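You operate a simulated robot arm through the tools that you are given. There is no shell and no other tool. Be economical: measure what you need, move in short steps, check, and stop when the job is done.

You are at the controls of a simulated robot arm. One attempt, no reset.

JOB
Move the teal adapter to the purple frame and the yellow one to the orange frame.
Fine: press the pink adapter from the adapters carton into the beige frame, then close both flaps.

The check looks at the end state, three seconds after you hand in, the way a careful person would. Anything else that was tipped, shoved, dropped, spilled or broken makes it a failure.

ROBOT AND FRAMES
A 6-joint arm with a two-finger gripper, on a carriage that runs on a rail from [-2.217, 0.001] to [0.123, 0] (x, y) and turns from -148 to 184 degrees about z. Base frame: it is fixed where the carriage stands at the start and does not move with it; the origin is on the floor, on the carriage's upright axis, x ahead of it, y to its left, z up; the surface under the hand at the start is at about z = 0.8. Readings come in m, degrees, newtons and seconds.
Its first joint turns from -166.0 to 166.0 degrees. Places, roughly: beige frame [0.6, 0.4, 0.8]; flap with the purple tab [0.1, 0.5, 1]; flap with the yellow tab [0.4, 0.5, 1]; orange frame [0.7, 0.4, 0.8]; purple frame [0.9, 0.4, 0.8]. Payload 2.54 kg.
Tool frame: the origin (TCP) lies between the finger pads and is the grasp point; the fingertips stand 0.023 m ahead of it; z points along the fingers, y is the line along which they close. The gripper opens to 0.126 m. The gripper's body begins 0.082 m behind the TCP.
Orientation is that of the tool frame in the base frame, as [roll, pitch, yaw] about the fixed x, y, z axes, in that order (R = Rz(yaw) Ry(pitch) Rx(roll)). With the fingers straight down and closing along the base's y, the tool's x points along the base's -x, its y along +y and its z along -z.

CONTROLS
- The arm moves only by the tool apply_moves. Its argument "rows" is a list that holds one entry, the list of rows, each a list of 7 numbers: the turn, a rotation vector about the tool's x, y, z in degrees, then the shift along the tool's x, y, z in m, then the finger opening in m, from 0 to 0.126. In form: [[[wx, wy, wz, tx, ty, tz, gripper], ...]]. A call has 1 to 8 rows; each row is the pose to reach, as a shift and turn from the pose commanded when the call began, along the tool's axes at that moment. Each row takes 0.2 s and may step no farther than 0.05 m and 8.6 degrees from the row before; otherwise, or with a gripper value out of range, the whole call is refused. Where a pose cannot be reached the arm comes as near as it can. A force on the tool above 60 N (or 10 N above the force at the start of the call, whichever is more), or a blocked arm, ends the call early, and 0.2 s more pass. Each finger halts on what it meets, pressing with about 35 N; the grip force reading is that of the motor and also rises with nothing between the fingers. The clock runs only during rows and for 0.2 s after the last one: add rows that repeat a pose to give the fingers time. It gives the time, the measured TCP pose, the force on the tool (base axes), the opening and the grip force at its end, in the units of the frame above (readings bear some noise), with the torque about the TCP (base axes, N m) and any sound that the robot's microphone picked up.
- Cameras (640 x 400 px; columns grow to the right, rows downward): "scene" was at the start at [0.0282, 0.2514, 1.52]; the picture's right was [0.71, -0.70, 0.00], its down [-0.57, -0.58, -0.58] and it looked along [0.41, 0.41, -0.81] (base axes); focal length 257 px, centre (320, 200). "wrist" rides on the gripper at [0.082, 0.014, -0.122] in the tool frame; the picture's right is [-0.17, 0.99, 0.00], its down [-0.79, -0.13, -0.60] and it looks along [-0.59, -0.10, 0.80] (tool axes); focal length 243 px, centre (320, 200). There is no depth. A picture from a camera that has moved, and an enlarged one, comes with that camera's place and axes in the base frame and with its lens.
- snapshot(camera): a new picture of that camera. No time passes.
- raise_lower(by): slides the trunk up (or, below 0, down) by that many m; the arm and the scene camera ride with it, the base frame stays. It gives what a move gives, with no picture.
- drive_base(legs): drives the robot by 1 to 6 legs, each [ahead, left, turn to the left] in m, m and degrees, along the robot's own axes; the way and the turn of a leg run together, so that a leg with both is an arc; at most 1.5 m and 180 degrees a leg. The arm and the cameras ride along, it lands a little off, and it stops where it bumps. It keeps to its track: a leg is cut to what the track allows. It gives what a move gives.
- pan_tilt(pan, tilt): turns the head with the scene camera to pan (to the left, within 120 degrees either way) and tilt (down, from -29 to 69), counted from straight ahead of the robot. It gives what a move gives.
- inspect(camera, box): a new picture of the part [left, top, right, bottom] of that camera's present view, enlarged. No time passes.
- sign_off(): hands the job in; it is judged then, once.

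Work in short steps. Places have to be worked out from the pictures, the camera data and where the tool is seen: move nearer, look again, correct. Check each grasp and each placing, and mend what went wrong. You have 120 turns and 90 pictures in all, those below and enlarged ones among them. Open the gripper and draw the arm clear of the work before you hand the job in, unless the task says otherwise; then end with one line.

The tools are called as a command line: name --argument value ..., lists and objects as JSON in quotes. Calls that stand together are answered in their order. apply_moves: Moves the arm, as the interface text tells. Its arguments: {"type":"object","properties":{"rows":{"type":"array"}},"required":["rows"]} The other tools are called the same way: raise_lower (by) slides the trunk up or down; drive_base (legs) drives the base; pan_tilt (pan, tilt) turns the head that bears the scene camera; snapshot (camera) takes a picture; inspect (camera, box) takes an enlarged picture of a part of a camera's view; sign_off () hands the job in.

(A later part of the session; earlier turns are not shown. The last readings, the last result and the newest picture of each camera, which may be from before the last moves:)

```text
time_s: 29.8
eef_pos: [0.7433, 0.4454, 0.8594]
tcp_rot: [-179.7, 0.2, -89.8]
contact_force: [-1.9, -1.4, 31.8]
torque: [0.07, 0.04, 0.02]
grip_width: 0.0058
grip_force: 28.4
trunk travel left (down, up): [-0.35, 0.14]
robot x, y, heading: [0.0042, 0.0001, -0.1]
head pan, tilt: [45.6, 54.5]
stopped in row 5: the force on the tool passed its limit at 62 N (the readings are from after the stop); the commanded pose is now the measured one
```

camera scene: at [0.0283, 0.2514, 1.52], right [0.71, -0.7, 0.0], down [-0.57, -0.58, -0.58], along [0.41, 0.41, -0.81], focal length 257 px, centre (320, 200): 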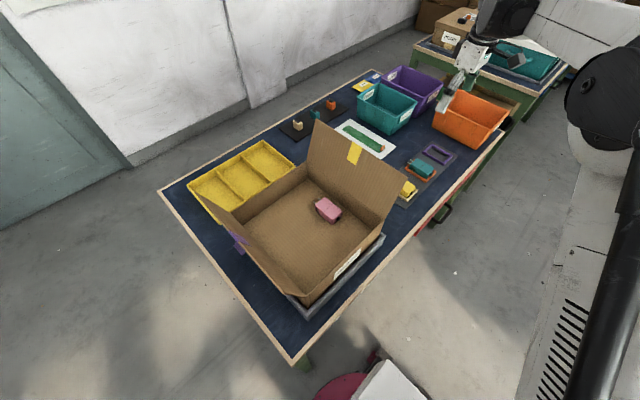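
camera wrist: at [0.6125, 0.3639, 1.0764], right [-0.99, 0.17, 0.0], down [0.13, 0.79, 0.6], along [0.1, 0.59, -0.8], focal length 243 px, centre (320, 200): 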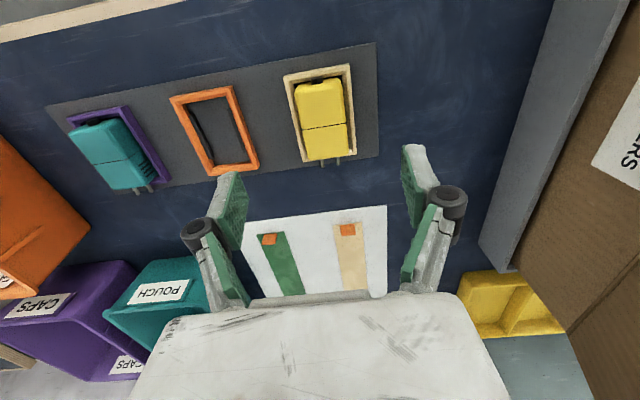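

Yellow is seated (rigid at the same height). Next, the pink: at about (.355,.548) in the carton; the yellow flap leans from (.417,.90) up to about (.475,1.03). I rise well clear first.

apply_moves --rows '[[[0, 0, 0, 0, 0, -0.045, 0.0], [0, 0, 0, 0, 0, -0.09, 0.03], [0, 0, 0, 0, 0, -0.135, 0.05], [0, 0, 0, 0, 0, -0.18, 0.075], [0, 0, 0, 0, 0, -0.225, 0.08], [0, 0, 0, 0, 0, -0.265, 0.08], [0, 0, 0, 0, 0, -0.3, 0.08], [0, 0, 0, 0, 0, -0.3, 0.08]]]'

apply_moves --rows '[[[0, 0, 0, -0.01, 0.045, 0, 0.08], [0, 0, 0, -0.02, 0.09, 0, 0.08], [0, 0, 0, -0.03, 0.135, 0, 0.08], [0, 0, 0, -0.04, 0.18, 0, 0.08], [0, 0, 0, -0.055, 0.225, 0, 0.08], [0, 0, 0, -0.07, 0.27, 0, 0.08], [0, 0, 0, -0.085, 0.315, 0, 0.08], [0, 0, 0, -0.1, 0.36, 0, 0.08]]]'

snapshot --camera "wrist"

snapshot --camera "scene"

```text
time_s: 31.6
eef_pos: [0.7425, 0.4464, 1.1563]
tcp_rot: [-179.8, 0.2, -89.9]
contact_force: [-0.3, -0.7, 0.2]
torque: [0.02, -0.04, 0.02]
grip_width: 0.0802
grip_force: 0.0
trunk travel left (down, up): [-0.35, 0.14]
robot x, y, heading: [-0.0032, -0.0014, -0.2]
head pan, tilt: [45.6, 54.5]
```

```text
time_s: 33.4
eef_pos: [0.3828, 0.5471, 1.1535]
tcp_rot: [-179.8, 0.1, -90.1]
contact_force: [2.2, -1.7, 1.1]
torque: [0.14, 0.18, -0.01]
grip_width: 0.0801
grip_force: 0.0
trunk travel left (down, up): [-0.35, 0.14]
robot x, y, heading: [0.0013, 0.0049, -0.1]
head pan, tilt: [45.6, 54.5]
```

```text
51 pictures are left
camera wrist: at [0.3688, 0.4646, 1.2761], right [-0.99, 0.17, 0.0], down [0.13, 0.79, 0.6], along [0.1, 0.59, -0.8], focal length 243 px, centre (320, 200)
```

wrist: 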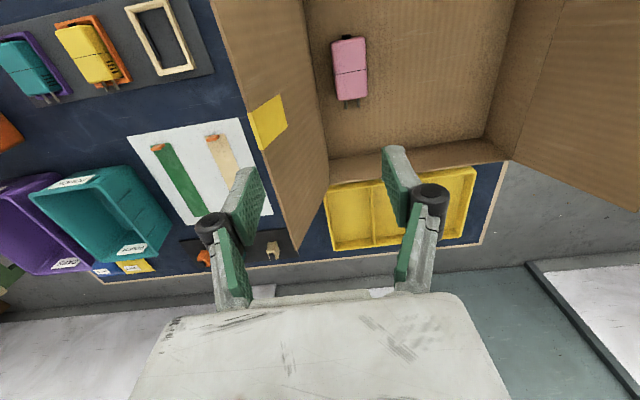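

```text
50 pictures are left
camera scene: at [0.0271, 0.2563, 1.5236], right [0.75, -0.66, 0.0], down [-0.52, -0.59, -0.62], along [0.41, 0.47, -0.78], focal length 257 px, centre (320, 200)
```

scene: 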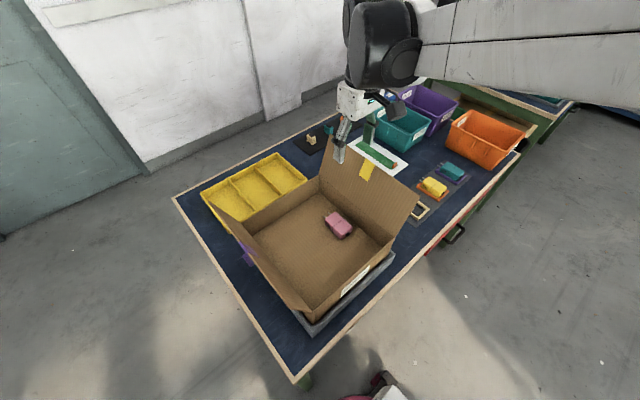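

The arm's elbow seems to be brushing the head camera (its pose changed). I back the carriage 0.25 m along its rail, so the arm works further ahead of itself and off the head.

drive_base --legs '[[-0.25, 0, 0]]'

snapshot --camera "scene"

```text
time_s: 35.2
eef_pos: [0.131, 0.5486, 1.1561]
tcp_rot: [-179.8, 0.1, -90.0]
contact_force: [0.0, -0.6, -0.3]
torque: [-0.03, 0.01, -0.04]
grip_width: 0.0799
grip_force: 0.0
trunk travel left (down, up): [-0.35, 0.14]
robot x, y, heading: [-0.2496, -0.001, 0.2]
head pan, tilt: [45.6, 54.5]
```

```text
49 pictures are left
camera scene: at [-0.2251, 0.2574, 1.5227], right [0.77, -0.63, 0.0], down [-0.5, -0.61, -0.61], along [0.39, 0.47, -0.79], focal length 257 px, centre (320, 200)
```

scene: 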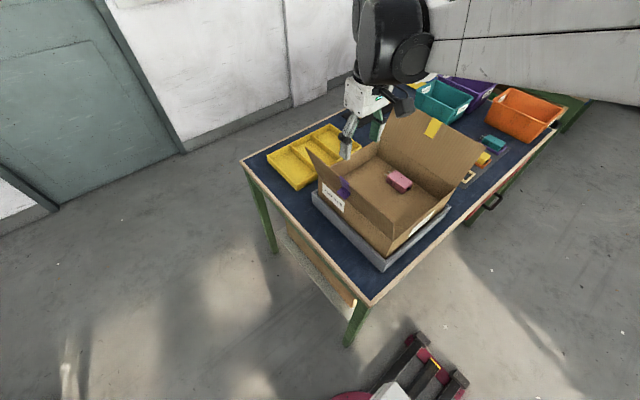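

Now I bring the hand ahead to over the pink, staying at z 1.156.

apply_moves --rows '[[[0, 0, 0, 0, -0.045, 0, 0.08], [0, 0, 0, 0, -0.09, 0, 0.08], [0, 0, 0, 0, -0.135, 0, 0.08], [0, 0, 0, 0, -0.18, 0, 0.08], [0, 0, 0, 0, -0.221, 0, 0.08], [0, 0, 0, 0, -0.221, 0, 0.08]]]'

snapshot --camera "wrist"

snapshot --camera "scene"

```text
time_s: 36.6
eef_pos: [0.352, 0.5472, 1.1558]
tcp_rot: [-179.8, 0.2, -89.9]
contact_force: [0.0, 0.1, -0.7]
torque: [0.0, 0.03, -0.01]
grip_width: 0.0799
grip_force: 0.1
trunk travel left (down, up): [-0.35, 0.14]
robot x, y, heading: [-0.2483, 0.0004, 0.1]
head pan, tilt: [45.6, 54.5]
```

```text
48 pictures are left
camera wrist: at [0.3383, 0.4646, 1.2776], right [-0.99, 0.16, 0.0], down [0.13, 0.79, 0.6], along [0.1, 0.59, -0.8], focal length 243 px, centre (320, 200)
```

wrist: 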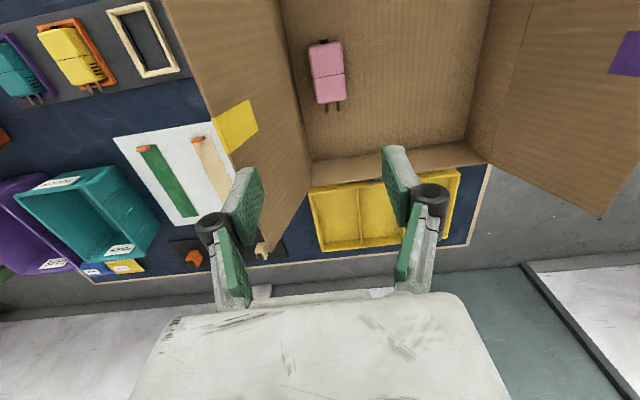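

```text
47 pictures are left
camera scene: at [-0.2211, 0.2517, 1.52], right [0.71, -0.7, 0.0], down [-0.57, -0.58, -0.58], along [0.41, 0.41, -0.81], focal length 257 px, centre (320, 200)
```

scene: 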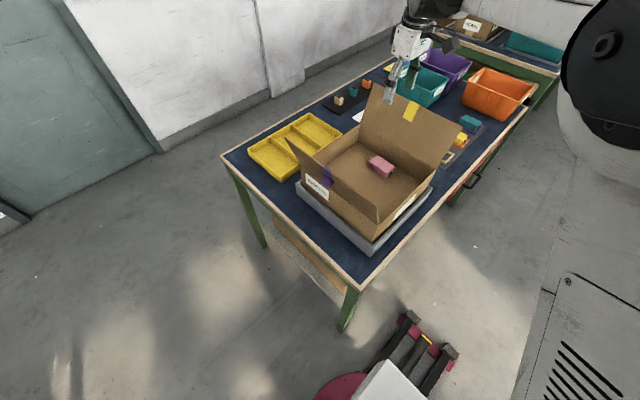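

Head is free again. Pink seen near (.34–.35,.54). Descend to z≈1.0 inside the flaps and refine.

apply_moves --rows '[[[0, 0, 0, 0, 0, 0.045, 0.08], [0, 0, 0, 0, 0.002, 0.09, 0.08], [0, 0, 0, 0, 0.004, 0.135, 0.08], [0, 0, 0, 0, 0.006, 0.155, 0.08], [0, 0, 0, 0, 0.006, 0.155, 0.08]]]'

snapshot --camera "wrist"

inspect --camera "scene" --box '[280, 70, 480, 260]'

```text
time_s: 37.8
eef_pos: [0.3472, 0.5483, 1.0008]
tcp_rot: [-179.8, 0.1, -89.9]
contact_force: [-0.1, -0.6, -0.2]
torque: [-0.02, 0.01, 0.0]
grip_width: 0.0796
grip_force: 0.0
trunk travel left (down, up): [-0.35, 0.14]
robot x, y, heading: [-0.2493, -0.0004, 0.0]
head pan, tilt: [45.6, 54.5]
```

```text
46 pictures are left
camera wrist: at [0.3334, 0.466, 1.1219], right [-0.99, 0.16, 0.0], down [0.13, 0.79, 0.6], along [0.1, 0.59, -0.8], focal length 243 px, centre (320, 200)
```

wrist: 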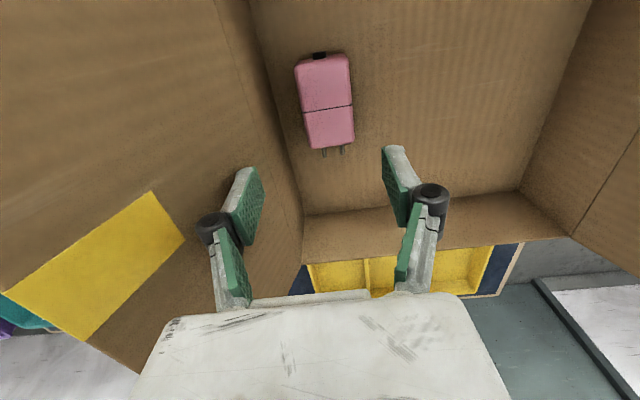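

```text
2.11 times, centred on (380, 165) of scene
camera zoom: at [-0.2215, 0.2517, 1.52], right [0.71, -0.7, 0.0], down [-0.57, -0.58, -0.58], along [0.41, 0.41, -0.81], focal length 541 px, centre (194, 274)
```

zoom: 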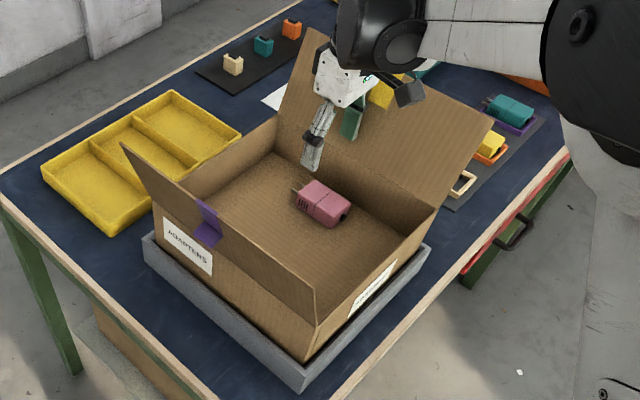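

The seam width says the pink's top is at z≈.90 (raised carton floor), putting it at about (.337,.529). I zoom for precision before going down.

inspect --camera "wrist" --box '[200, 30, 400, 230]'

```text
2.00 times, centred on (300, 130) of wrist
camera zoom: at [0.3334, 0.466, 1.1219], right [-0.99, 0.16, 0.0], down [0.13, 0.79, 0.6], along [0.1, 0.59, -0.8], focal length 485 px, centre (360, 340)
```

zoom: 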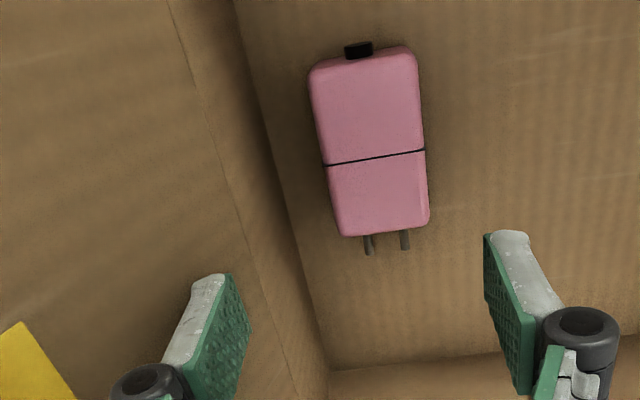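

Pink seam centre ≈ (.338,.530), top .90; the +x wall is at ≈.385–.39. To stay off the wall I use TCP x=.329 and opening .074, and go down partway.

apply_moves --rows '[[[0, 0, 0, 0.01, 0.01, 0.0, 0.076], [0, 0, 0, 0.021, 0.018, 0.0, 0.074], [0, 0, 0, 0.021, 0.018, 0.03, 0.074], [0, 0, 0, 0.021, 0.018, 0.055, 0.074], [0, 0, 0, 0.021, 0.018, 0.055, 0.074]]]'

inspect --camera "wrist" --box '[200, 40, 440, 240]'

inspect --camera "scene" --box '[310, 70, 470, 230]'

```text
time_s: 39.0
eef_pos: [0.3295, 0.5281, 0.9453]
tcp_rot: [-179.8, 0.1, -89.8]
contact_force: [0.7, 0.2, 0.1]
torque: [0.0, 0.01, -0.02]
grip_width: 0.0739
grip_force: 0.1
trunk travel left (down, up): [-0.35, 0.14]
robot x, y, heading: [-0.2501, 0.0001, 0.2]
head pan, tilt: [45.6, 54.5]
```

```text
2.00 times, centred on (320, 140) of wrist
camera zoom: at [0.3152, 0.4453, 1.0668], right [-0.99, 0.16, 0.0], down [0.13, 0.79, 0.6], along [0.1, 0.59, -0.8], focal length 485 px, centre (320, 320)
```

zoom: 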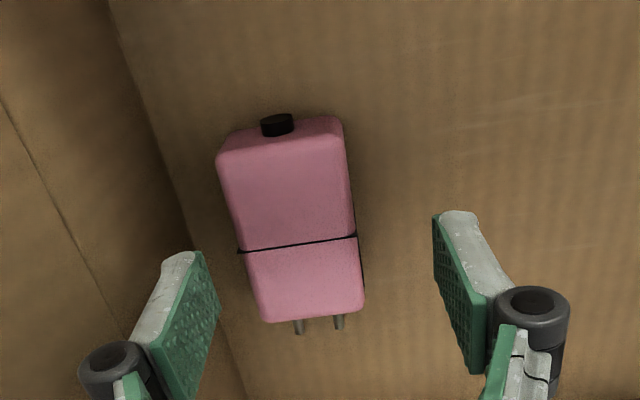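

```text
2.50 times, centred on (390, 150) of scene
camera zoom: at [-0.2214, 0.2518, 1.52], right [0.71, -0.7, 0.0], down [-0.57, -0.58, -0.58], along [0.41, 0.41, -0.81], focal length 643 px, centre (145, 325)
```

zoom: 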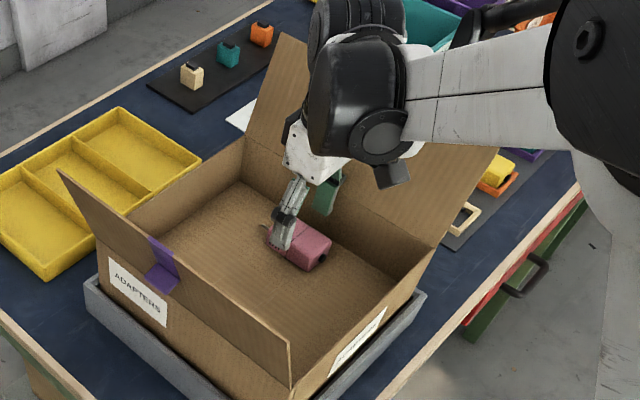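

Pink confirmed at (.3385,.531), top .899. Descend to z .909 and close; the closing will centre it.

apply_moves --rows '[[[0, 0, 0, 0.001, 0, 0.015, 0.074], [0, 0, 0, 0.001, 0, 0.028, 0.074], [0, 0, 0, 0.001, 0, 0.036, 0.074], [0, 0, 0, 0.001, 0, 0.036, 0.065], [0, 0, 0, 0.001, 0, 0.036, 0.055], [0, 0, 0, 0.001, 0, 0.036, 0.045], [0, 0, 0, 0.001, 0, 0.036, 0.03], [0, 0, 0, 0.001, 0, 0.036, 0.03]]]'

inspect --camera "wrist" --box '[200, 60, 440, 260]'

```text
time_s: 40.8
eef_pos: [0.3291, 0.526, 0.9103]
tcp_rot: [-179.8, 0.2, -89.9]
contact_force: [0.1, -0.8, -0.7]
torque: [0.01, -0.01, 0.03]
grip_width: 0.0458
grip_force: 35.5
trunk travel left (down, up): [-0.35, 0.14]
robot x, y, heading: [-0.2492, -0.0003, 0.1]
head pan, tilt: [45.6, 54.5]
```

```text
2.00 times, centred on (320, 160) of wrist
camera zoom: at [0.3151, 0.4444, 1.0313], right [-0.99, 0.16, 0.0], down [0.13, 0.79, 0.6], along [0.1, 0.59, -0.8], focal length 485 px, centre (320, 280)
```

zoom: 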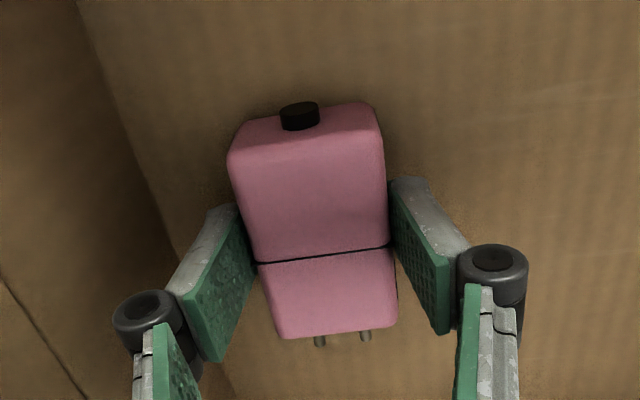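

Pink is gripped at 45.8 mm. Lift straight up to z≈1.21, over the flap's top.

apply_moves --rows '[[[0, 0, 0, 0, 0, -0.02, 0.03], [0, 0, 0, 0, 0, -0.06, 0.03], [0, 0, 0, 0, 0, -0.105, 0.03], [0, 0, 0, 0, 0, -0.15, 0.03], [0, 0, 0, 0, 0, -0.195, 0.03], [0, 0, 0, 0, 0, -0.24, 0.03], [0, 0, 0, 0, 0, -0.285, 0.03], [0, 0, 0, 0, 0, -0.31, 0.03]]]'

snapshot --camera "wrist"

snapshot --camera "scene"

```text
time_s: 42.6
eef_pos: [0.3275, 0.5242, 1.2205]
tcp_rot: [-179.7, 0.2, -89.9]
contact_force: [0.1, -0.1, -0.9]
torque: [-0.01, 0.0, 0.0]
grip_width: 0.0462
grip_force: 34.4
trunk travel left (down, up): [-0.35, 0.14]
robot x, y, heading: [-0.2516, -0.0002, -0.3]
head pan, tilt: [45.6, 54.5]
```

```text
40 pictures are left
camera wrist: at [0.3138, 0.4425, 1.3421], right [-0.99, 0.16, 0.0], down [0.13, 0.79, 0.6], along [0.1, 0.59, -0.8], focal length 243 px, centre (320, 200)
```

wrist: 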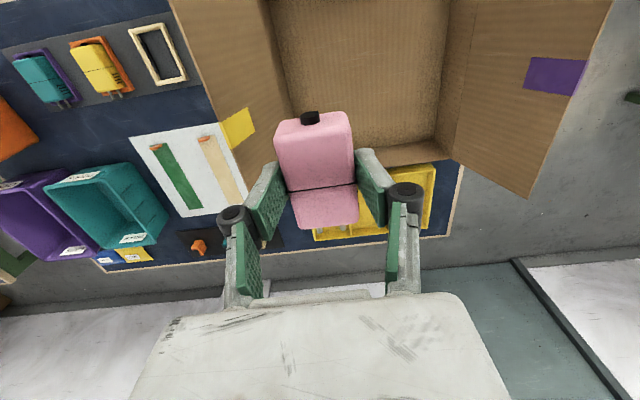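

```text
39 pictures are left
camera scene: at [-0.2215, 0.2515, 1.52], right [0.71, -0.7, 0.0], down [-0.57, -0.58, -0.58], along [0.41, 0.42, -0.81], focal length 257 px, centre (320, 200)
```

scene: 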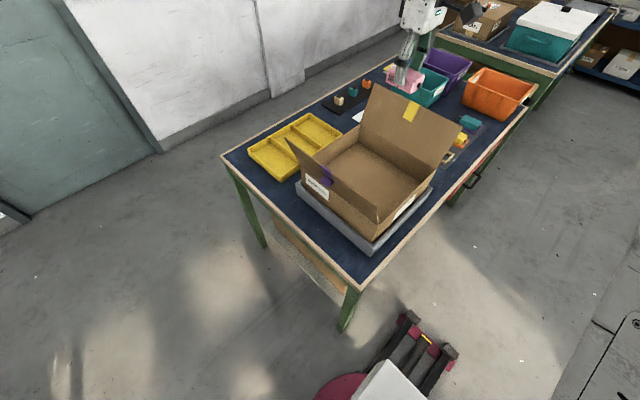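

Pink bottom is at ~1.18, above the flap top. Drive the carriage forward 0.25 m.

drive_base --legs '[[0.25, 0, 0]]'

```text
time_s: 44.4
eef_pos: [0.5767, 0.526, 1.2193]
tcp_rot: [-179.8, 0.2, -89.9]
contact_force: [-0.2, -0.5, -1.7]
torque: [-0.01, 0.03, -0.01]
grip_width: 0.0458
grip_force: 35.4
trunk travel left (down, up): [-0.35, 0.14]
robot x, y, heading: [0.002, 0.0038, 0.2]
head pan, tilt: [45.6, 54.5]
```

Move over the beige frame (.6235,.446) and descend to z≈.927, then check alignment.

apply_moves --rows '[[[0, 0, 0, 0.03, -0.02, 0, 0.03], [0, 0, 0, 0.06, -0.04, 0.0, 0.03], [0, 0, 0, 0.08, -0.047, 0.03, 0.03], [0, 0, 0, 0.08, -0.047, 0.075, 0.03], [0, 0, 0, 0.08, -0.047, 0.12, 0.03], [0, 0, 0, 0.08, -0.047, 0.165, 0.03], [0, 0, 0, 0.08, -0.047, 0.21, 0.03], [0, 0, 0, 0.08, -0.047, 0.25, 0.03]]]'

apply_moves --rows '[[[0, 0, 0, 0, 0, 0.03, 0.03], [0, 0, 0, 0, 0, 0.043, 0.03], [0, 0, 0, 0, 0, 0.043, 0.03]]]'

inspect --camera "wrist" --box '[220, 40, 420, 240]'

```text
time_s: 46.2
eef_pos: [0.6241, 0.4456, 0.9684]
tcp_rot: [-179.9, 0.2, -89.8]
contact_force: [0.0, 0.0, -2.0]
torque: [-0.01, 0.0, 0.03]
grip_width: 0.0462
grip_force: 35.0
trunk travel left (down, up): [-0.35, 0.14]
robot x, y, heading: [0.0005, 0.0013, -0.2]
head pan, tilt: [45.6, 54.5]
```

```text
time_s: 47.0
eef_pos: [0.6255, 0.4445, 0.9264]
tcp_rot: [-179.8, 0.0, -89.8]
contact_force: [0.0, 1.0, -1.5]
torque: [-0.01, 0.01, 0.0]
grip_width: 0.0458
grip_force: 35.3
trunk travel left (down, up): [-0.35, 0.14]
robot x, y, heading: [0.0025, 0.0016, 0.1]
head pan, tilt: [45.6, 54.5]
```

```text
2.00 times, centred on (320, 140) of wrist
camera zoom: at [0.6111, 0.3637, 1.0485], right [-0.99, 0.16, 0.0], down [0.13, 0.79, 0.6], along [0.1, 0.59, -0.8], focal length 485 px, centre (320, 320)
```

zoom: 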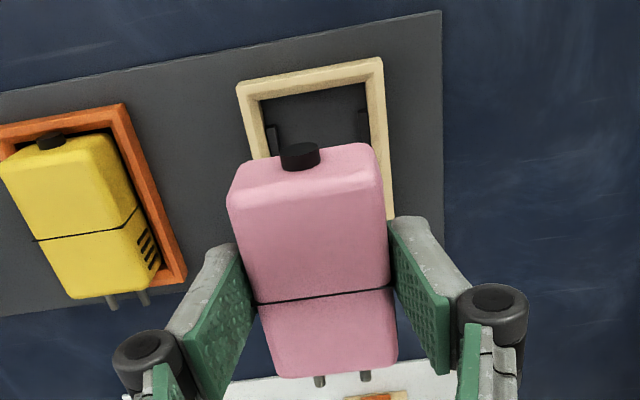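

Aligned with the frame; the pink sits ~1.5 mm further +y in the grip, so I correct that while lowering.

apply_moves --rows '[[[0, 0, 0, 0.0015, 0, 0.03, 0.03], [0, 0, 0, 0.0015, 0, 0.045, 0.03], [0, 0, 0, 0.0015, 0, 0.055, 0.03], [0, 0, 0, 0.0015, 0, 0.063, 0.03], [0, 0, 0, 0.0015, 0, 0.07, 0.03], [0, 0, 0, 0.0015, 0, 0.075, 0.03], [0, 0, 0, 0.0015, 0, 0.079, 0.03], [0, 0, 0, 0.0015, 0, 0.081, 0.03]]]'

inspect --camera "wrist" --box '[220, 60, 420, 240]'

```text
time_s: 48.8
eef_pos: [0.6248, 0.4458, 0.8442]
tcp_rot: [-179.8, 0.0, -89.8]
contact_force: [0.0, 0.4, -2.3]
torque: [0.02, 0.02, 0.01]
grip_width: 0.0459
grip_force: 35.3
trunk travel left (down, up): [-0.35, 0.14]
robot x, y, heading: [-0.002, 0.0038, 0.2]
head pan, tilt: [45.6, 54.5]
```

```text
2.22 times, centred on (320, 150) of wrist
camera zoom: at [0.6108, 0.3633, 0.9673], right [-0.99, 0.16, 0.0], down [0.13, 0.79, 0.6], along [0.1, 0.59, -0.8], focal length 539 px, centre (320, 311)
```

zoom: 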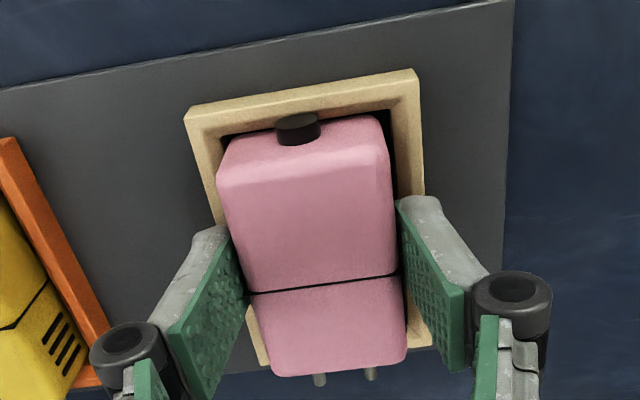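

It is in, not yet bottomed. Release, close the fingers above it and press on top.

apply_moves --rows '[[[0, 0, 0, 0, 0, 0.002, 0.03], [0, 0, 0, 0, 0, 0.001, 0.05], [0, 0, 0, 0, 0, -0.001, 0.075], [0, 0, 0, 0, 0, -0.025, 0.07], [0, 0, 0, 0, 0, -0.04, 0.05], [0, 0, 0, 0, 0, -0.04, 0.02], [0, 0, 0, 0, 0, -0.04, 0.0], [0, 0, 0, 0, 0, -0.024, 0.0]]]'

apply_moves --rows '[[[0, 0, 0, 0, 0, 0.005, 0.0], [0, 0, 0, 0, 0, 0.008, 0.0], [0, 0, 0, 0, 0, 0.011, 0.0], [0, 0, 0, 0, 0, 0.013, 0.0], [0, 0, 0, 0, 0, 0.015, 0.0], [0, 0, 0, 0, 0, 0.017, 0.0]]]'

```text
time_s: 50.6
eef_pos: [0.6227, 0.4451, 0.8699]
tcp_rot: [-179.8, 0.2, -89.8]
contact_force: [-0.5, 0.0, 1.0]
torque: [-0.03, -0.01, 0.05]
grip_width: 0.0001
grip_force: 28.7
trunk travel left (down, up): [-0.35, 0.14]
robot x, y, heading: [-0.0003, -0.003, -0.1]
head pan, tilt: [45.6, 54.5]
```

```text
time_s: 51.9
eef_pos: [0.6245, 0.4458, 0.8594]
tcp_rot: [-179.5, 0.3, -89.8]
contact_force: [-0.8, -2.5, 37.3]
torque: [0.07, 0.02, -0.02]
grip_width: 0.0059
grip_force: 28.1
trunk travel left (down, up): [-0.35, 0.14]
robot x, y, heading: [-0.0, -0.0017, 0.3]
head pan, tilt: [45.6, 54.5]
stopped in row 6: the force on the tool passed its limit at 65 N (the readings are from after the stop); the commanded pose is now the measured one
```

All three are rigid at the same height. Rise to 1.2 and check the frames and the carton.

apply_moves --rows '[[[0, 0, 0, 0, 0, -0.045, 0.0], [0, 0, 0, 0, 0, -0.09, 0.0], [0, 0, 0, 0, 0, -0.135, 0.0], [0, 0, 0, 0, 0, -0.18, 0.0], [0, 0, 0, 0, 0, -0.225, 0.0], [0, 0, 0, 0, 0, -0.27, 0.0], [0, 0, 0, 0, 0, -0.315, 0.0], [0, 0, 0, 0, 0, -0.34, 0.0]]]'

snapshot --camera "wrist"

inspect --camera "wrist" --box '[120, 20, 440, 180]'

snapshot --camera "scene"

```text
time_s: 53.7
eef_pos: [0.6242, 0.4444, 1.1969]
tcp_rot: [-179.7, 0.2, -89.9]
contact_force: [0.2, -0.5, -0.4]
torque: [0.03, 0.01, 0.01]
grip_width: 0.0002
grip_force: 27.8
trunk travel left (down, up): [-0.35, 0.14]
robot x, y, heading: [-0.0013, -0.0, 0.1]
head pan, tilt: [45.6, 54.5]
```

```text
36 pictures are left
camera wrist: at [0.6102, 0.3617, 1.3179], right [-0.99, 0.16, -0.01], down [0.13, 0.79, 0.6], along [0.1, 0.59, -0.8], focal length 243 px, centre (320, 200)
```

wrist: 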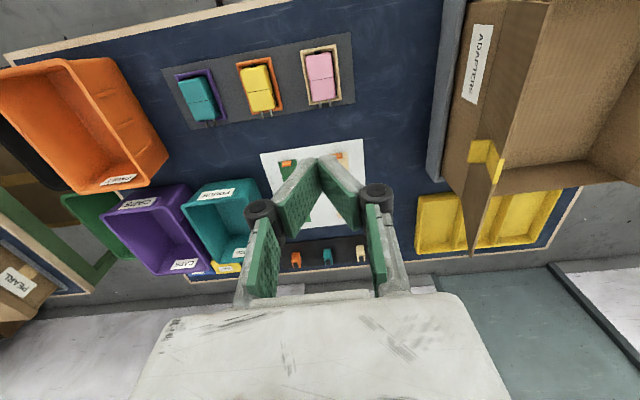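

```text
2.00 times, centred on (280, 100) of wrist
camera zoom: at [0.6102, 0.3617, 1.3179], right [-0.99, 0.16, -0.01], down [0.13, 0.79, 0.6], along [0.1, 0.59, -0.8], focal length 485 px, centre (400, 400)
```

zoom: 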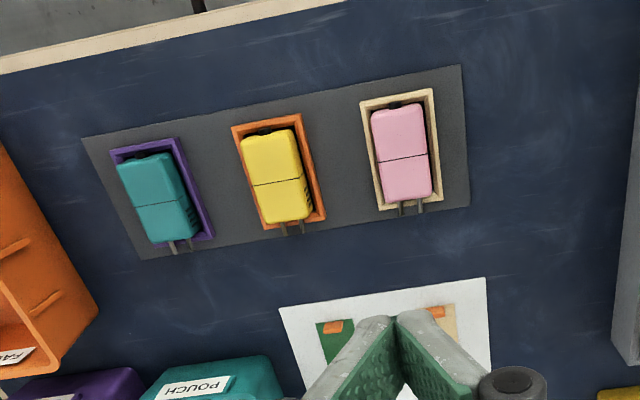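

```text
34 pictures are left
camera scene: at [0.0269, 0.2513, 1.52], right [0.72, -0.7, 0.0], down [-0.57, -0.58, -0.58], along [0.41, 0.42, -0.81], focal length 257 px, centre (320, 200)
```

scene: 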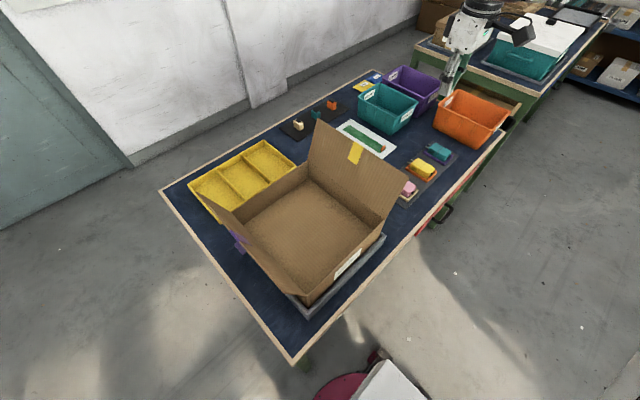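

All three adapters are seated. For the flaps: yellow hinge ≈ (x .38, z .96), top edge ≈ (.42, z 1.087), y .375–.68. I stage the closed hand outside the yellow flap: first move ahead and left, then back the carriage by 0.25 m.

apply_moves --rows '[[[0, 0, 0, -0.03, -0.03, 0, 0.0], [0, 0, 0, -0.06, -0.06, 0, 0.0], [0, 0, 0, -0.083, -0.1, 0, 0.0], [0, 0, 0, -0.083, -0.13, 0, 0.0], [0, 0, 0, -0.083, -0.13, 0, 0.0]]]'

drive_base --legs '[[-0.25, 0, 0]]'

snapshot --camera "scene"

snapshot --camera "wrist"

```text
time_s: 54.9
eef_pos: [0.754, 0.5278, 1.1968]
tcp_rot: [-179.7, 0.2, -89.8]
contact_force: [-0.3, 0.4, 1.4]
torque: [-0.02, 0.02, -0.01]
grip_width: 0.0
grip_force: 28.1
trunk travel left (down, up): [-0.35, 0.14]
robot x, y, heading: [-0.0035, -0.0016, 0.4]
head pan, tilt: [45.6, 54.5]
```

```text
time_s: 56.7
eef_pos: [0.5044, 0.5281, 1.1966]
tcp_rot: [-179.7, 0.3, -89.9]
contact_force: [-0.4, 0.7, -0.3]
torque: [0.02, -0.03, 0.01]
grip_width: 0.0
grip_force: 27.9
trunk travel left (down, up): [-0.35, 0.14]
robot x, y, heading: [-0.2495, 0.0061, 0.4]
head pan, tilt: [45.6, 54.5]
```

```text
33 pictures are left
camera scene: at [-0.2213, 0.2516, 1.52], right [0.72, -0.7, 0.0], down [-0.57, -0.58, -0.58], along [0.41, 0.42, -0.81], focal length 257 px, centre (320, 200)
```

scene: 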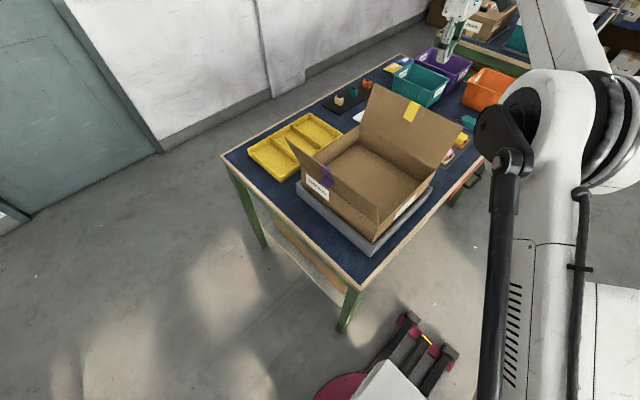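

```text
32 pictures are left
camera wrist: at [0.4909, 0.4456, 1.3187], right [-0.99, 0.16, -0.01], down [0.13, 0.79, 0.6], along [0.1, 0.59, -0.8], focal length 243 px, centre (320, 200)
```

wrist: 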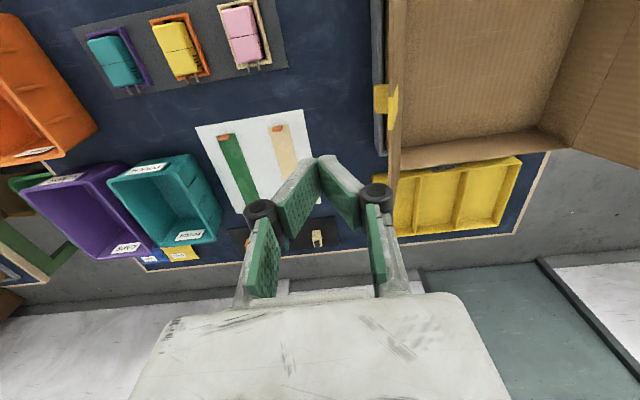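

Flap seen edge-on: from about (.40,.96) to (.435,1.087). I lower the closed fingers outside it to tip z≈1.047 at x≈.484, y≈.528.

apply_moves --rows '[[[0, 0, 0, 0, 0.01, 0.045, 0.0], [0, 0, 0, 0, 0.02, 0.09, 0.0], [0, 0, 0, 0, 0.02, 0.126, 0.0], [0, 0, 0, 0, 0.02, 0.126, 0.0]]]'

snapshot --camera "wrist"

inspect --camera "scene" --box '[280, 50, 500, 270]'

```text
time_s: 57.7
eef_pos: [0.4856, 0.5295, 1.0707]
tcp_rot: [-179.7, 0.2, -89.8]
contact_force: [-1.3, 0.4, -0.4]
torque: [-0.02, 0.03, 0.02]
grip_width: 0.0
grip_force: 28.0
trunk travel left (down, up): [-0.35, 0.14]
robot x, y, heading: [-0.2496, 0.0009, 0.3]
head pan, tilt: [45.6, 54.5]
```

```text
31 pictures are left
camera wrist: at [0.4716, 0.4464, 1.1919], right [-0.99, 0.16, 0.0], down [0.13, 0.79, 0.6], along [0.1, 0.59, -0.8], focal length 243 px, centre (320, 200)
```

wrist: 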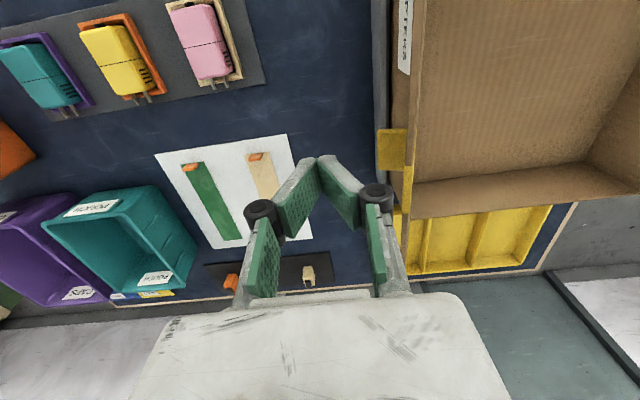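

```text
1.82 times, centred on (390, 160) of scene
camera zoom: at [-0.2208, 0.2519, 1.52], right [0.72, -0.7, 0.0], down [-0.57, -0.58, -0.58], along [0.41, 0.42, -0.81], focal length 467 px, centre (193, 273)
```

zoom: 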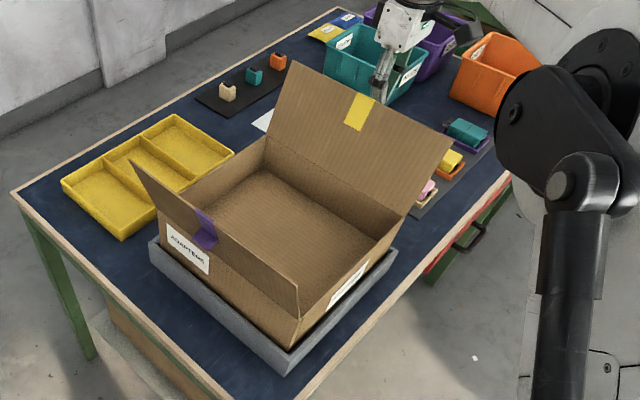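

A small tab juts out at y≈.51, so I shift to y≈.57 to push on the plain face, then nudge toward −x to feel the contact.

apply_moves --rows '[[[0, 0, 0, -0.04, 0, 0, 0.0], [0, 0, 0, -0.04, 0.02, 0, 0.0], [0, 0, 0, -0.04, 0.04, 0, 0.0], [0, 0, 0, -0.04, 0.055, 0, 0.0], [0, 0, 0, -0.04, 0.065, 0.0, 0.0]]]'

snapshot --camera "wrist"

```text
time_s: 58.9
eef_pos: [0.4206, 0.5684, 1.0716]
tcp_rot: [-179.7, 0.2, -89.7]
contact_force: [-0.6, 0.1, -0.2]
torque: [-0.05, -0.03, 0.0]
grip_width: 0.0001
grip_force: 28.0
trunk travel left (down, up): [-0.35, 0.14]
robot x, y, heading: [-0.2452, 0.0002, 0.2]
head pan, tilt: [45.6, 54.5]
```

```text
29 pictures are left
camera wrist: at [0.4067, 0.4862, 1.192], right [-0.99, 0.16, -0.01], down [0.13, 0.79, 0.6], along [0.1, 0.59, -0.8], focal length 243 px, centre (320, 200)
```

wrist: 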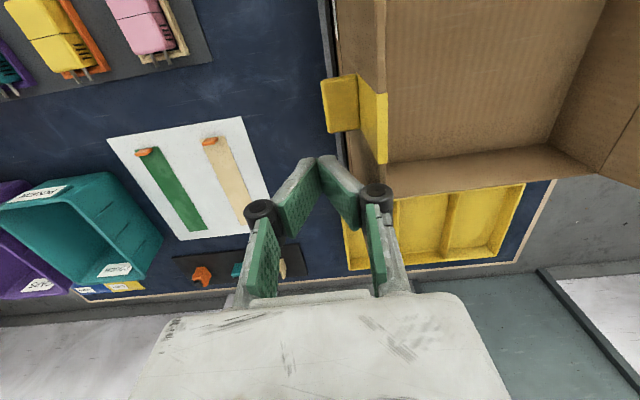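

Little force yet. I start the arc: push inward about the hinge, then look.

apply_moves --rows '[[[0, 0, 0, 0, 0.016, -0.006, 0.0], [0, 0, 0, 0, 0.035, -0.006, 0.0], [0, 0, 0, 0, 0.052, -0.003, 0.0], [0, 0, 0, 0, 0.07, 0.004, 0.0], [0, 0, 0, 0, 0.083, 0.012, 0.0]]]'

snapshot --camera "wrist"

inspect --camera "scene" --box '[280, 50, 500, 270]'

```text
time_s: 60.1
eef_pos: [0.338, 0.5686, 1.0577]
tcp_rot: [-179.6, 0.2, -89.8]
contact_force: [-0.8, 0.4, -0.1]
torque: [0.01, 0.02, -0.02]
grip_width: 0.0
grip_force: 28.4
trunk travel left (down, up): [-0.35, 0.14]
robot x, y, heading: [-0.2449, 0.0026, 0.1]
head pan, tilt: [45.6, 54.5]
```

```text
28 pictures are left
camera wrist: at [0.3229, 0.4863, 1.1799], right [-0.99, 0.16, -0.01], down [0.13, 0.79, 0.6], along [0.1, 0.59, -0.8], focal length 243 px, centre (320, 200)
```

wrist: 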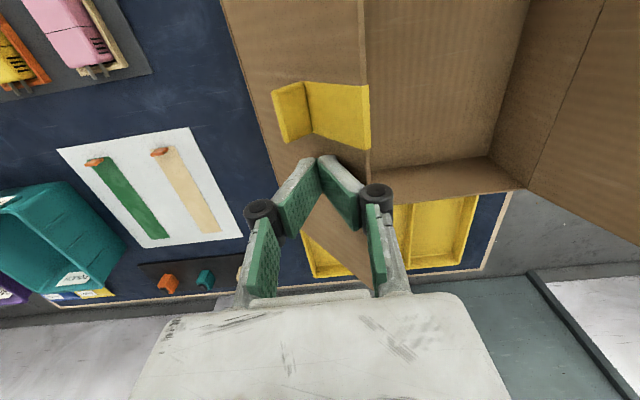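

```text
1.82 times, centred on (390, 160) of scene
camera zoom: at [-0.2212, 0.2516, 1.52], right [0.72, -0.7, 0.0], down [-0.57, -0.58, -0.58], along [0.41, 0.42, -0.81], focal length 467 px, centre (193, 273)
```

zoom: 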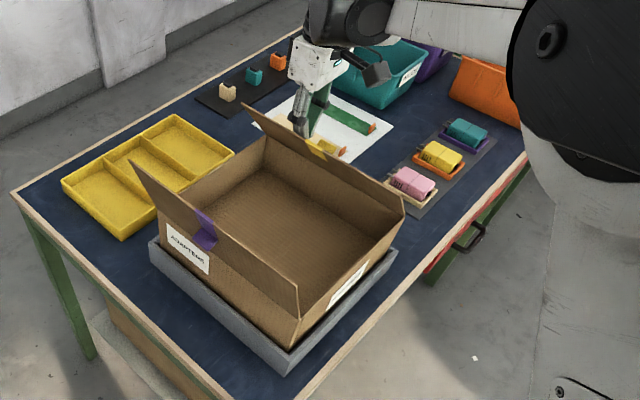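

The flap follows with almost no force. Continue the arc down.

apply_moves --rows '[[[0, 0, 0, 0, 0.013, 0.01, 0.0], [0, 0, 0, 0, 0.024, 0.022, 0.0], [0, 0, 0, 0, 0.032, 0.036, 0.0], [0, 0, 0, 0, 0.037, 0.05, 0.0], [0, 0, 0, 0, 0.04, 0.06, 0.0]]]'

snapshot --camera "wrist"

inspect --camera "scene" --box '[280, 50, 500, 270]'

```text
time_s: 61.3
eef_pos: [0.2972, 0.5691, 0.997]
tcp_rot: [-179.8, 0.3, -89.8]
contact_force: [0.1, 0.4, -0.1]
torque: [-0.01, -0.02, 0.0]
grip_width: 0.0
grip_force: 28.4
trunk travel left (down, up): [-0.35, 0.14]
robot x, y, heading: [-0.2457, -0.0013, 0.0]
head pan, tilt: [45.6, 54.5]
```

```text
26 pictures are left
camera wrist: at [0.284, 0.4862, 1.1189], right [-0.99, 0.16, -0.01], down [0.13, 0.79, 0.6], along [0.1, 0.59, -0.8], focal length 243 px, centre (320, 200)
```

wrist: 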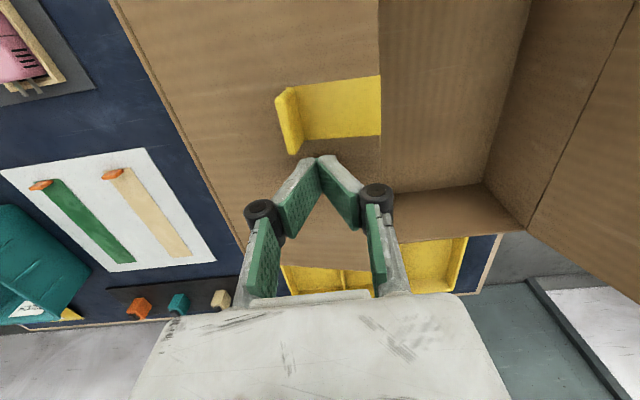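

```text
1.82 times, centred on (390, 160) of scene
camera zoom: at [-0.2211, 0.2516, 1.52], right [0.72, -0.7, 0.0], down [-0.57, -0.58, -0.58], along [0.41, 0.42, -0.81], focal length 467 px, centre (193, 273)
```

zoom: 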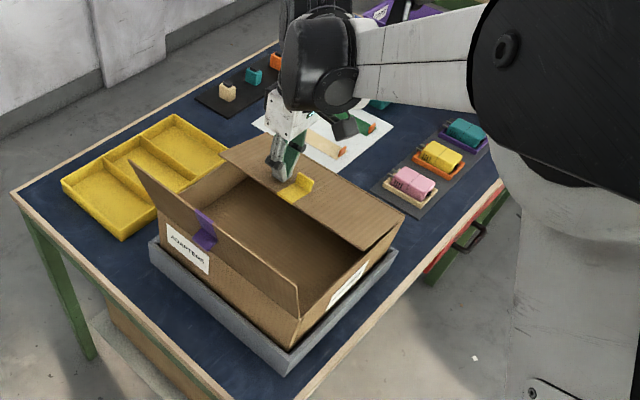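

Nearly flat. Lower another 15 mm gently and read the force.

apply_moves --rows '[[[0, 0, 0, 0, 0.001, 0.006, 0.0], [0, 0, 0, 0, 0.001, 0.011, 0.0], [0, 0, 0, 0, 0.001, 0.015, 0.0]]]'

inspect --camera "scene" --box '[330, 90, 460, 220]'

```text
time_s: 62.1
eef_pos: [0.2975, 0.5688, 0.9826]
tcp_rot: [-179.7, 0.2, -89.8]
contact_force: [-0.2, -0.2, 0.1]
torque: [-0.02, 0.0, 0.02]
grip_width: 0.0
grip_force: 28.4
trunk travel left (down, up): [-0.35, 0.14]
robot x, y, heading: [-0.2532, 0.0, 0.1]
head pan, tilt: [45.6, 54.5]
```

```text
3.08 times, centred on (395, 155) of scene
camera zoom: at [-0.2211, 0.2516, 1.52], right [0.72, -0.7, 0.0], down [-0.57, -0.58, -0.58], along [0.41, 0.42, -0.81], focal length 791 px, centre (89, 338)
```

zoom: 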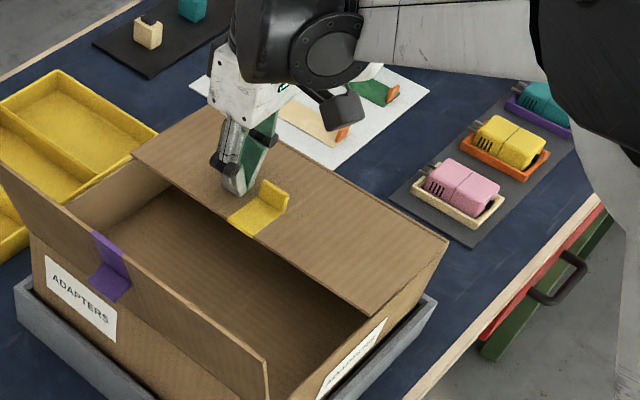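

It looks about level. Press down a further 10 mm to find the stop.

apply_moves --rows '[[[0, 0, 0, 0, 0, 0.004, 0.0], [0, 0, 0, 0, 0, 0.008, 0.0], [0, 0, 0, 0, 0, 0.012, 0.0]]]'

inspect --camera "scene" --box '[330, 90, 460, 220]'

```text
time_s: 62.9
eef_pos: [0.2981, 0.5685, 0.9725]
tcp_rot: [-179.5, 0.2, -89.8]
contact_force: [7.7, 7.7, 38.7]
torque: [0.08, -0.28, 0.01]
grip_width: 0.0058
grip_force: 28.5
trunk travel left (down, up): [-0.35, 0.14]
robot x, y, heading: [-0.2503, -0.0008, 0.3]
head pan, tilt: [45.6, 54.5]
```

```text
3.08 times, centred on (395, 155) of scene
camera zoom: at [-0.2223, 0.2502, 1.5208], right [0.72, -0.7, 0.0], down [-0.57, -0.58, -0.58], along [0.41, 0.42, -0.81], focal length 791 px, centre (89, 338)
```

zoom: 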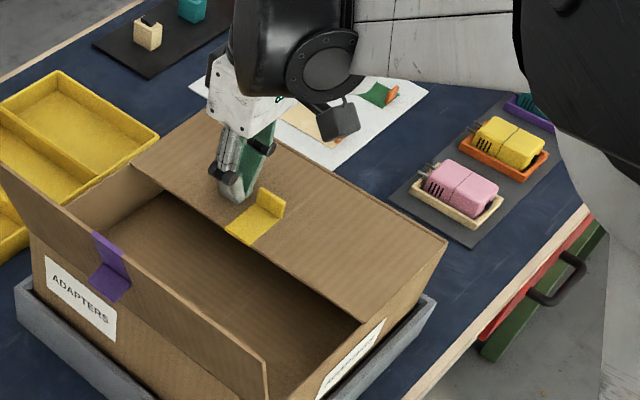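

Hard stop reached (39 N); the flap is flat. Lift off and see whether it stays.

apply_moves --rows '[[[0, 0, 0, 0, 0, -0.02, 0.0], [0, 0, 0, 0, 0, -0.06, 0.0], [0, 0, 0, 0, 0, -0.105, 0.0], [0, 0, 0, 0, 0, -0.15, 0.0], [0, 0, 0, 0, 0, -0.195, 0.0], [0, 0, 0, 0, 0, -0.23, 0.0], [0, 0, 0, 0, 0, -0.23, 0.0], [0, 0, 0, 0, 0, -0.23, 0.0]]]'

snapshot --camera "scene"

snapshot --camera "wrist"

```text
time_s: 64.7
eef_pos: [0.2956, 0.5674, 1.202]
tcp_rot: [-179.7, 0.2, -89.8]
contact_force: [0.0, 0.7, -0.8]
torque: [-0.03, 0.0, 0.02]
grip_width: 0.0
grip_force: 28.2
trunk travel left (down, up): [-0.35, 0.14]
robot x, y, heading: [-0.2468, -0.0011, 0.0]
head pan, tilt: [45.6, 54.5]
```

```text
22 pictures are left
camera scene: at [-0.221, 0.2518, 1.5199], right [0.72, -0.7, 0.0], down [-0.57, -0.58, -0.58], along [0.41, 0.42, -0.81], focal length 257 px, centre (320, 200)
```

scene: 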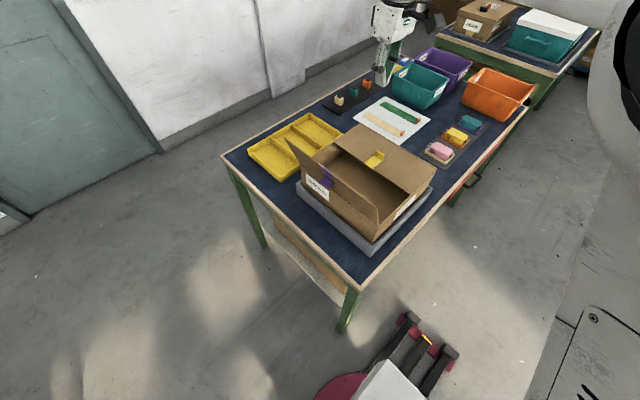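

```text
21 pictures are left
camera wrist: at [0.2819, 0.485, 1.3235], right [-0.99, 0.16, -0.01], down [0.13, 0.79, 0.6], along [0.1, 0.59, -0.8], focal length 243 px, centre (320, 200)
```

wrist: 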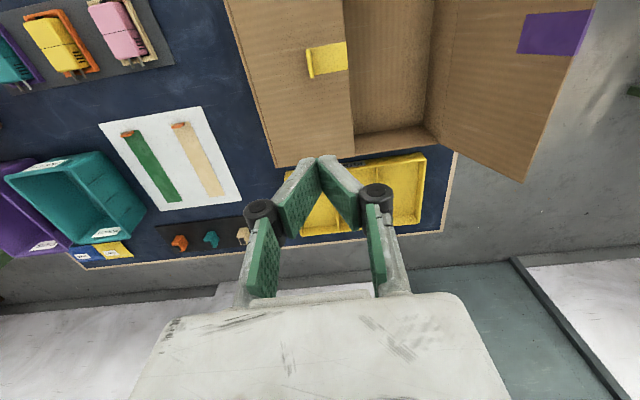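

The yellow flap stays shut. Purple flap: hinge ≈ (.124,.95), top ≈ (.057,1.065), tab at y≈.53. I drive the carriage back 0.31 m, which carries the hand at z 1.20 to the outside of that flap.

drive_base --legs '[[-0.31, 0, 0]]'

snapshot --camera "wrist"

```text
time_s: 66.8
eef_pos: [-0.012, 0.5661, 1.2025]
tcp_rot: [-179.6, 0.1, -89.9]
contact_force: [-0.5, 0.1, 0.6]
torque: [0.01, 0.02, 0.02]
grip_width: 0.0001
grip_force: 28.0
trunk travel left (down, up): [-0.35, 0.14]
robot x, y, heading: [-0.5584, 0.0003, 0.0]
head pan, tilt: [45.6, 54.5]
```

```text
20 pictures are left
camera wrist: at [-0.0259, 0.4835, 1.3235], right [-0.99, 0.16, -0.01], down [0.13, 0.79, 0.6], along [0.1, 0.59, -0.8], focal length 243 px, centre (320, 200)
```

wrist: 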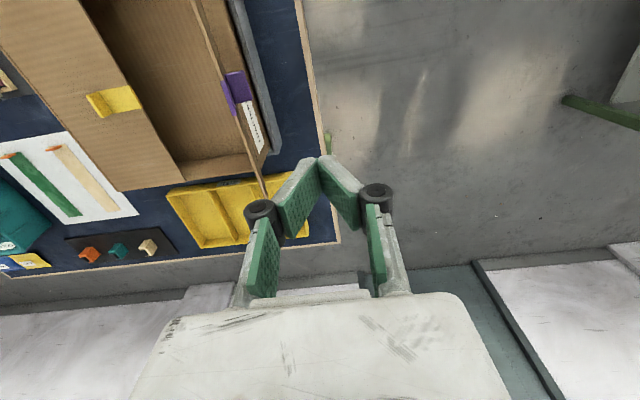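

Flap seen nearly edge-on: top ≈ (.065,1.065). Lower outside it to tip z≈1.035, y≈.577.

apply_moves --rows '[[[0, 0, 0, -0.01, 0, 0.045, 0.0], [0, 0, 0, -0.01, 0, 0.09, 0.0], [0, 0, 0, -0.01, 0, 0.13, 0.0], [0, 0, 0, -0.01, 0, 0.145, 0.0], [0, 0, 0, -0.01, 0, 0.145, 0.0]]]'

snapshot --camera "wrist"

```text
time_s: 68.0
eef_pos: [-0.0114, 0.5766, 1.0565]
tcp_rot: [-179.7, 0.2, -89.9]
contact_force: [0.3, -0.6, 0.2]
torque: [-0.03, 0.01, 0.01]
grip_width: 0.0
grip_force: 28.5
trunk travel left (down, up): [-0.35, 0.14]
robot x, y, heading: [-0.5583, 0.0031, -0.2]
head pan, tilt: [45.6, 54.5]
```

```text
19 pictures are left
camera wrist: at [-0.0258, 0.4943, 1.1784], right [-0.99, 0.16, -0.01], down [0.13, 0.79, 0.6], along [0.1, 0.59, -0.8], focal length 243 px, centre (320, 200)
```

wrist: 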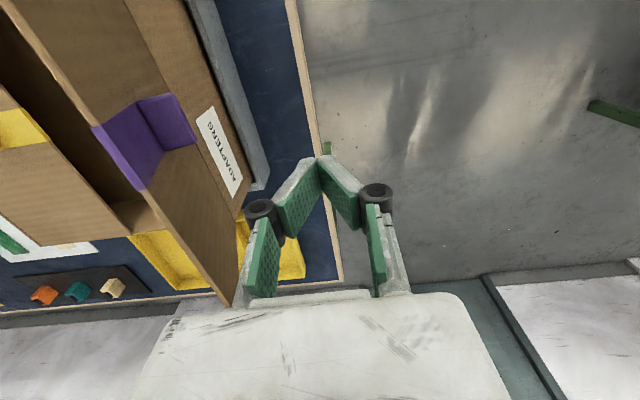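

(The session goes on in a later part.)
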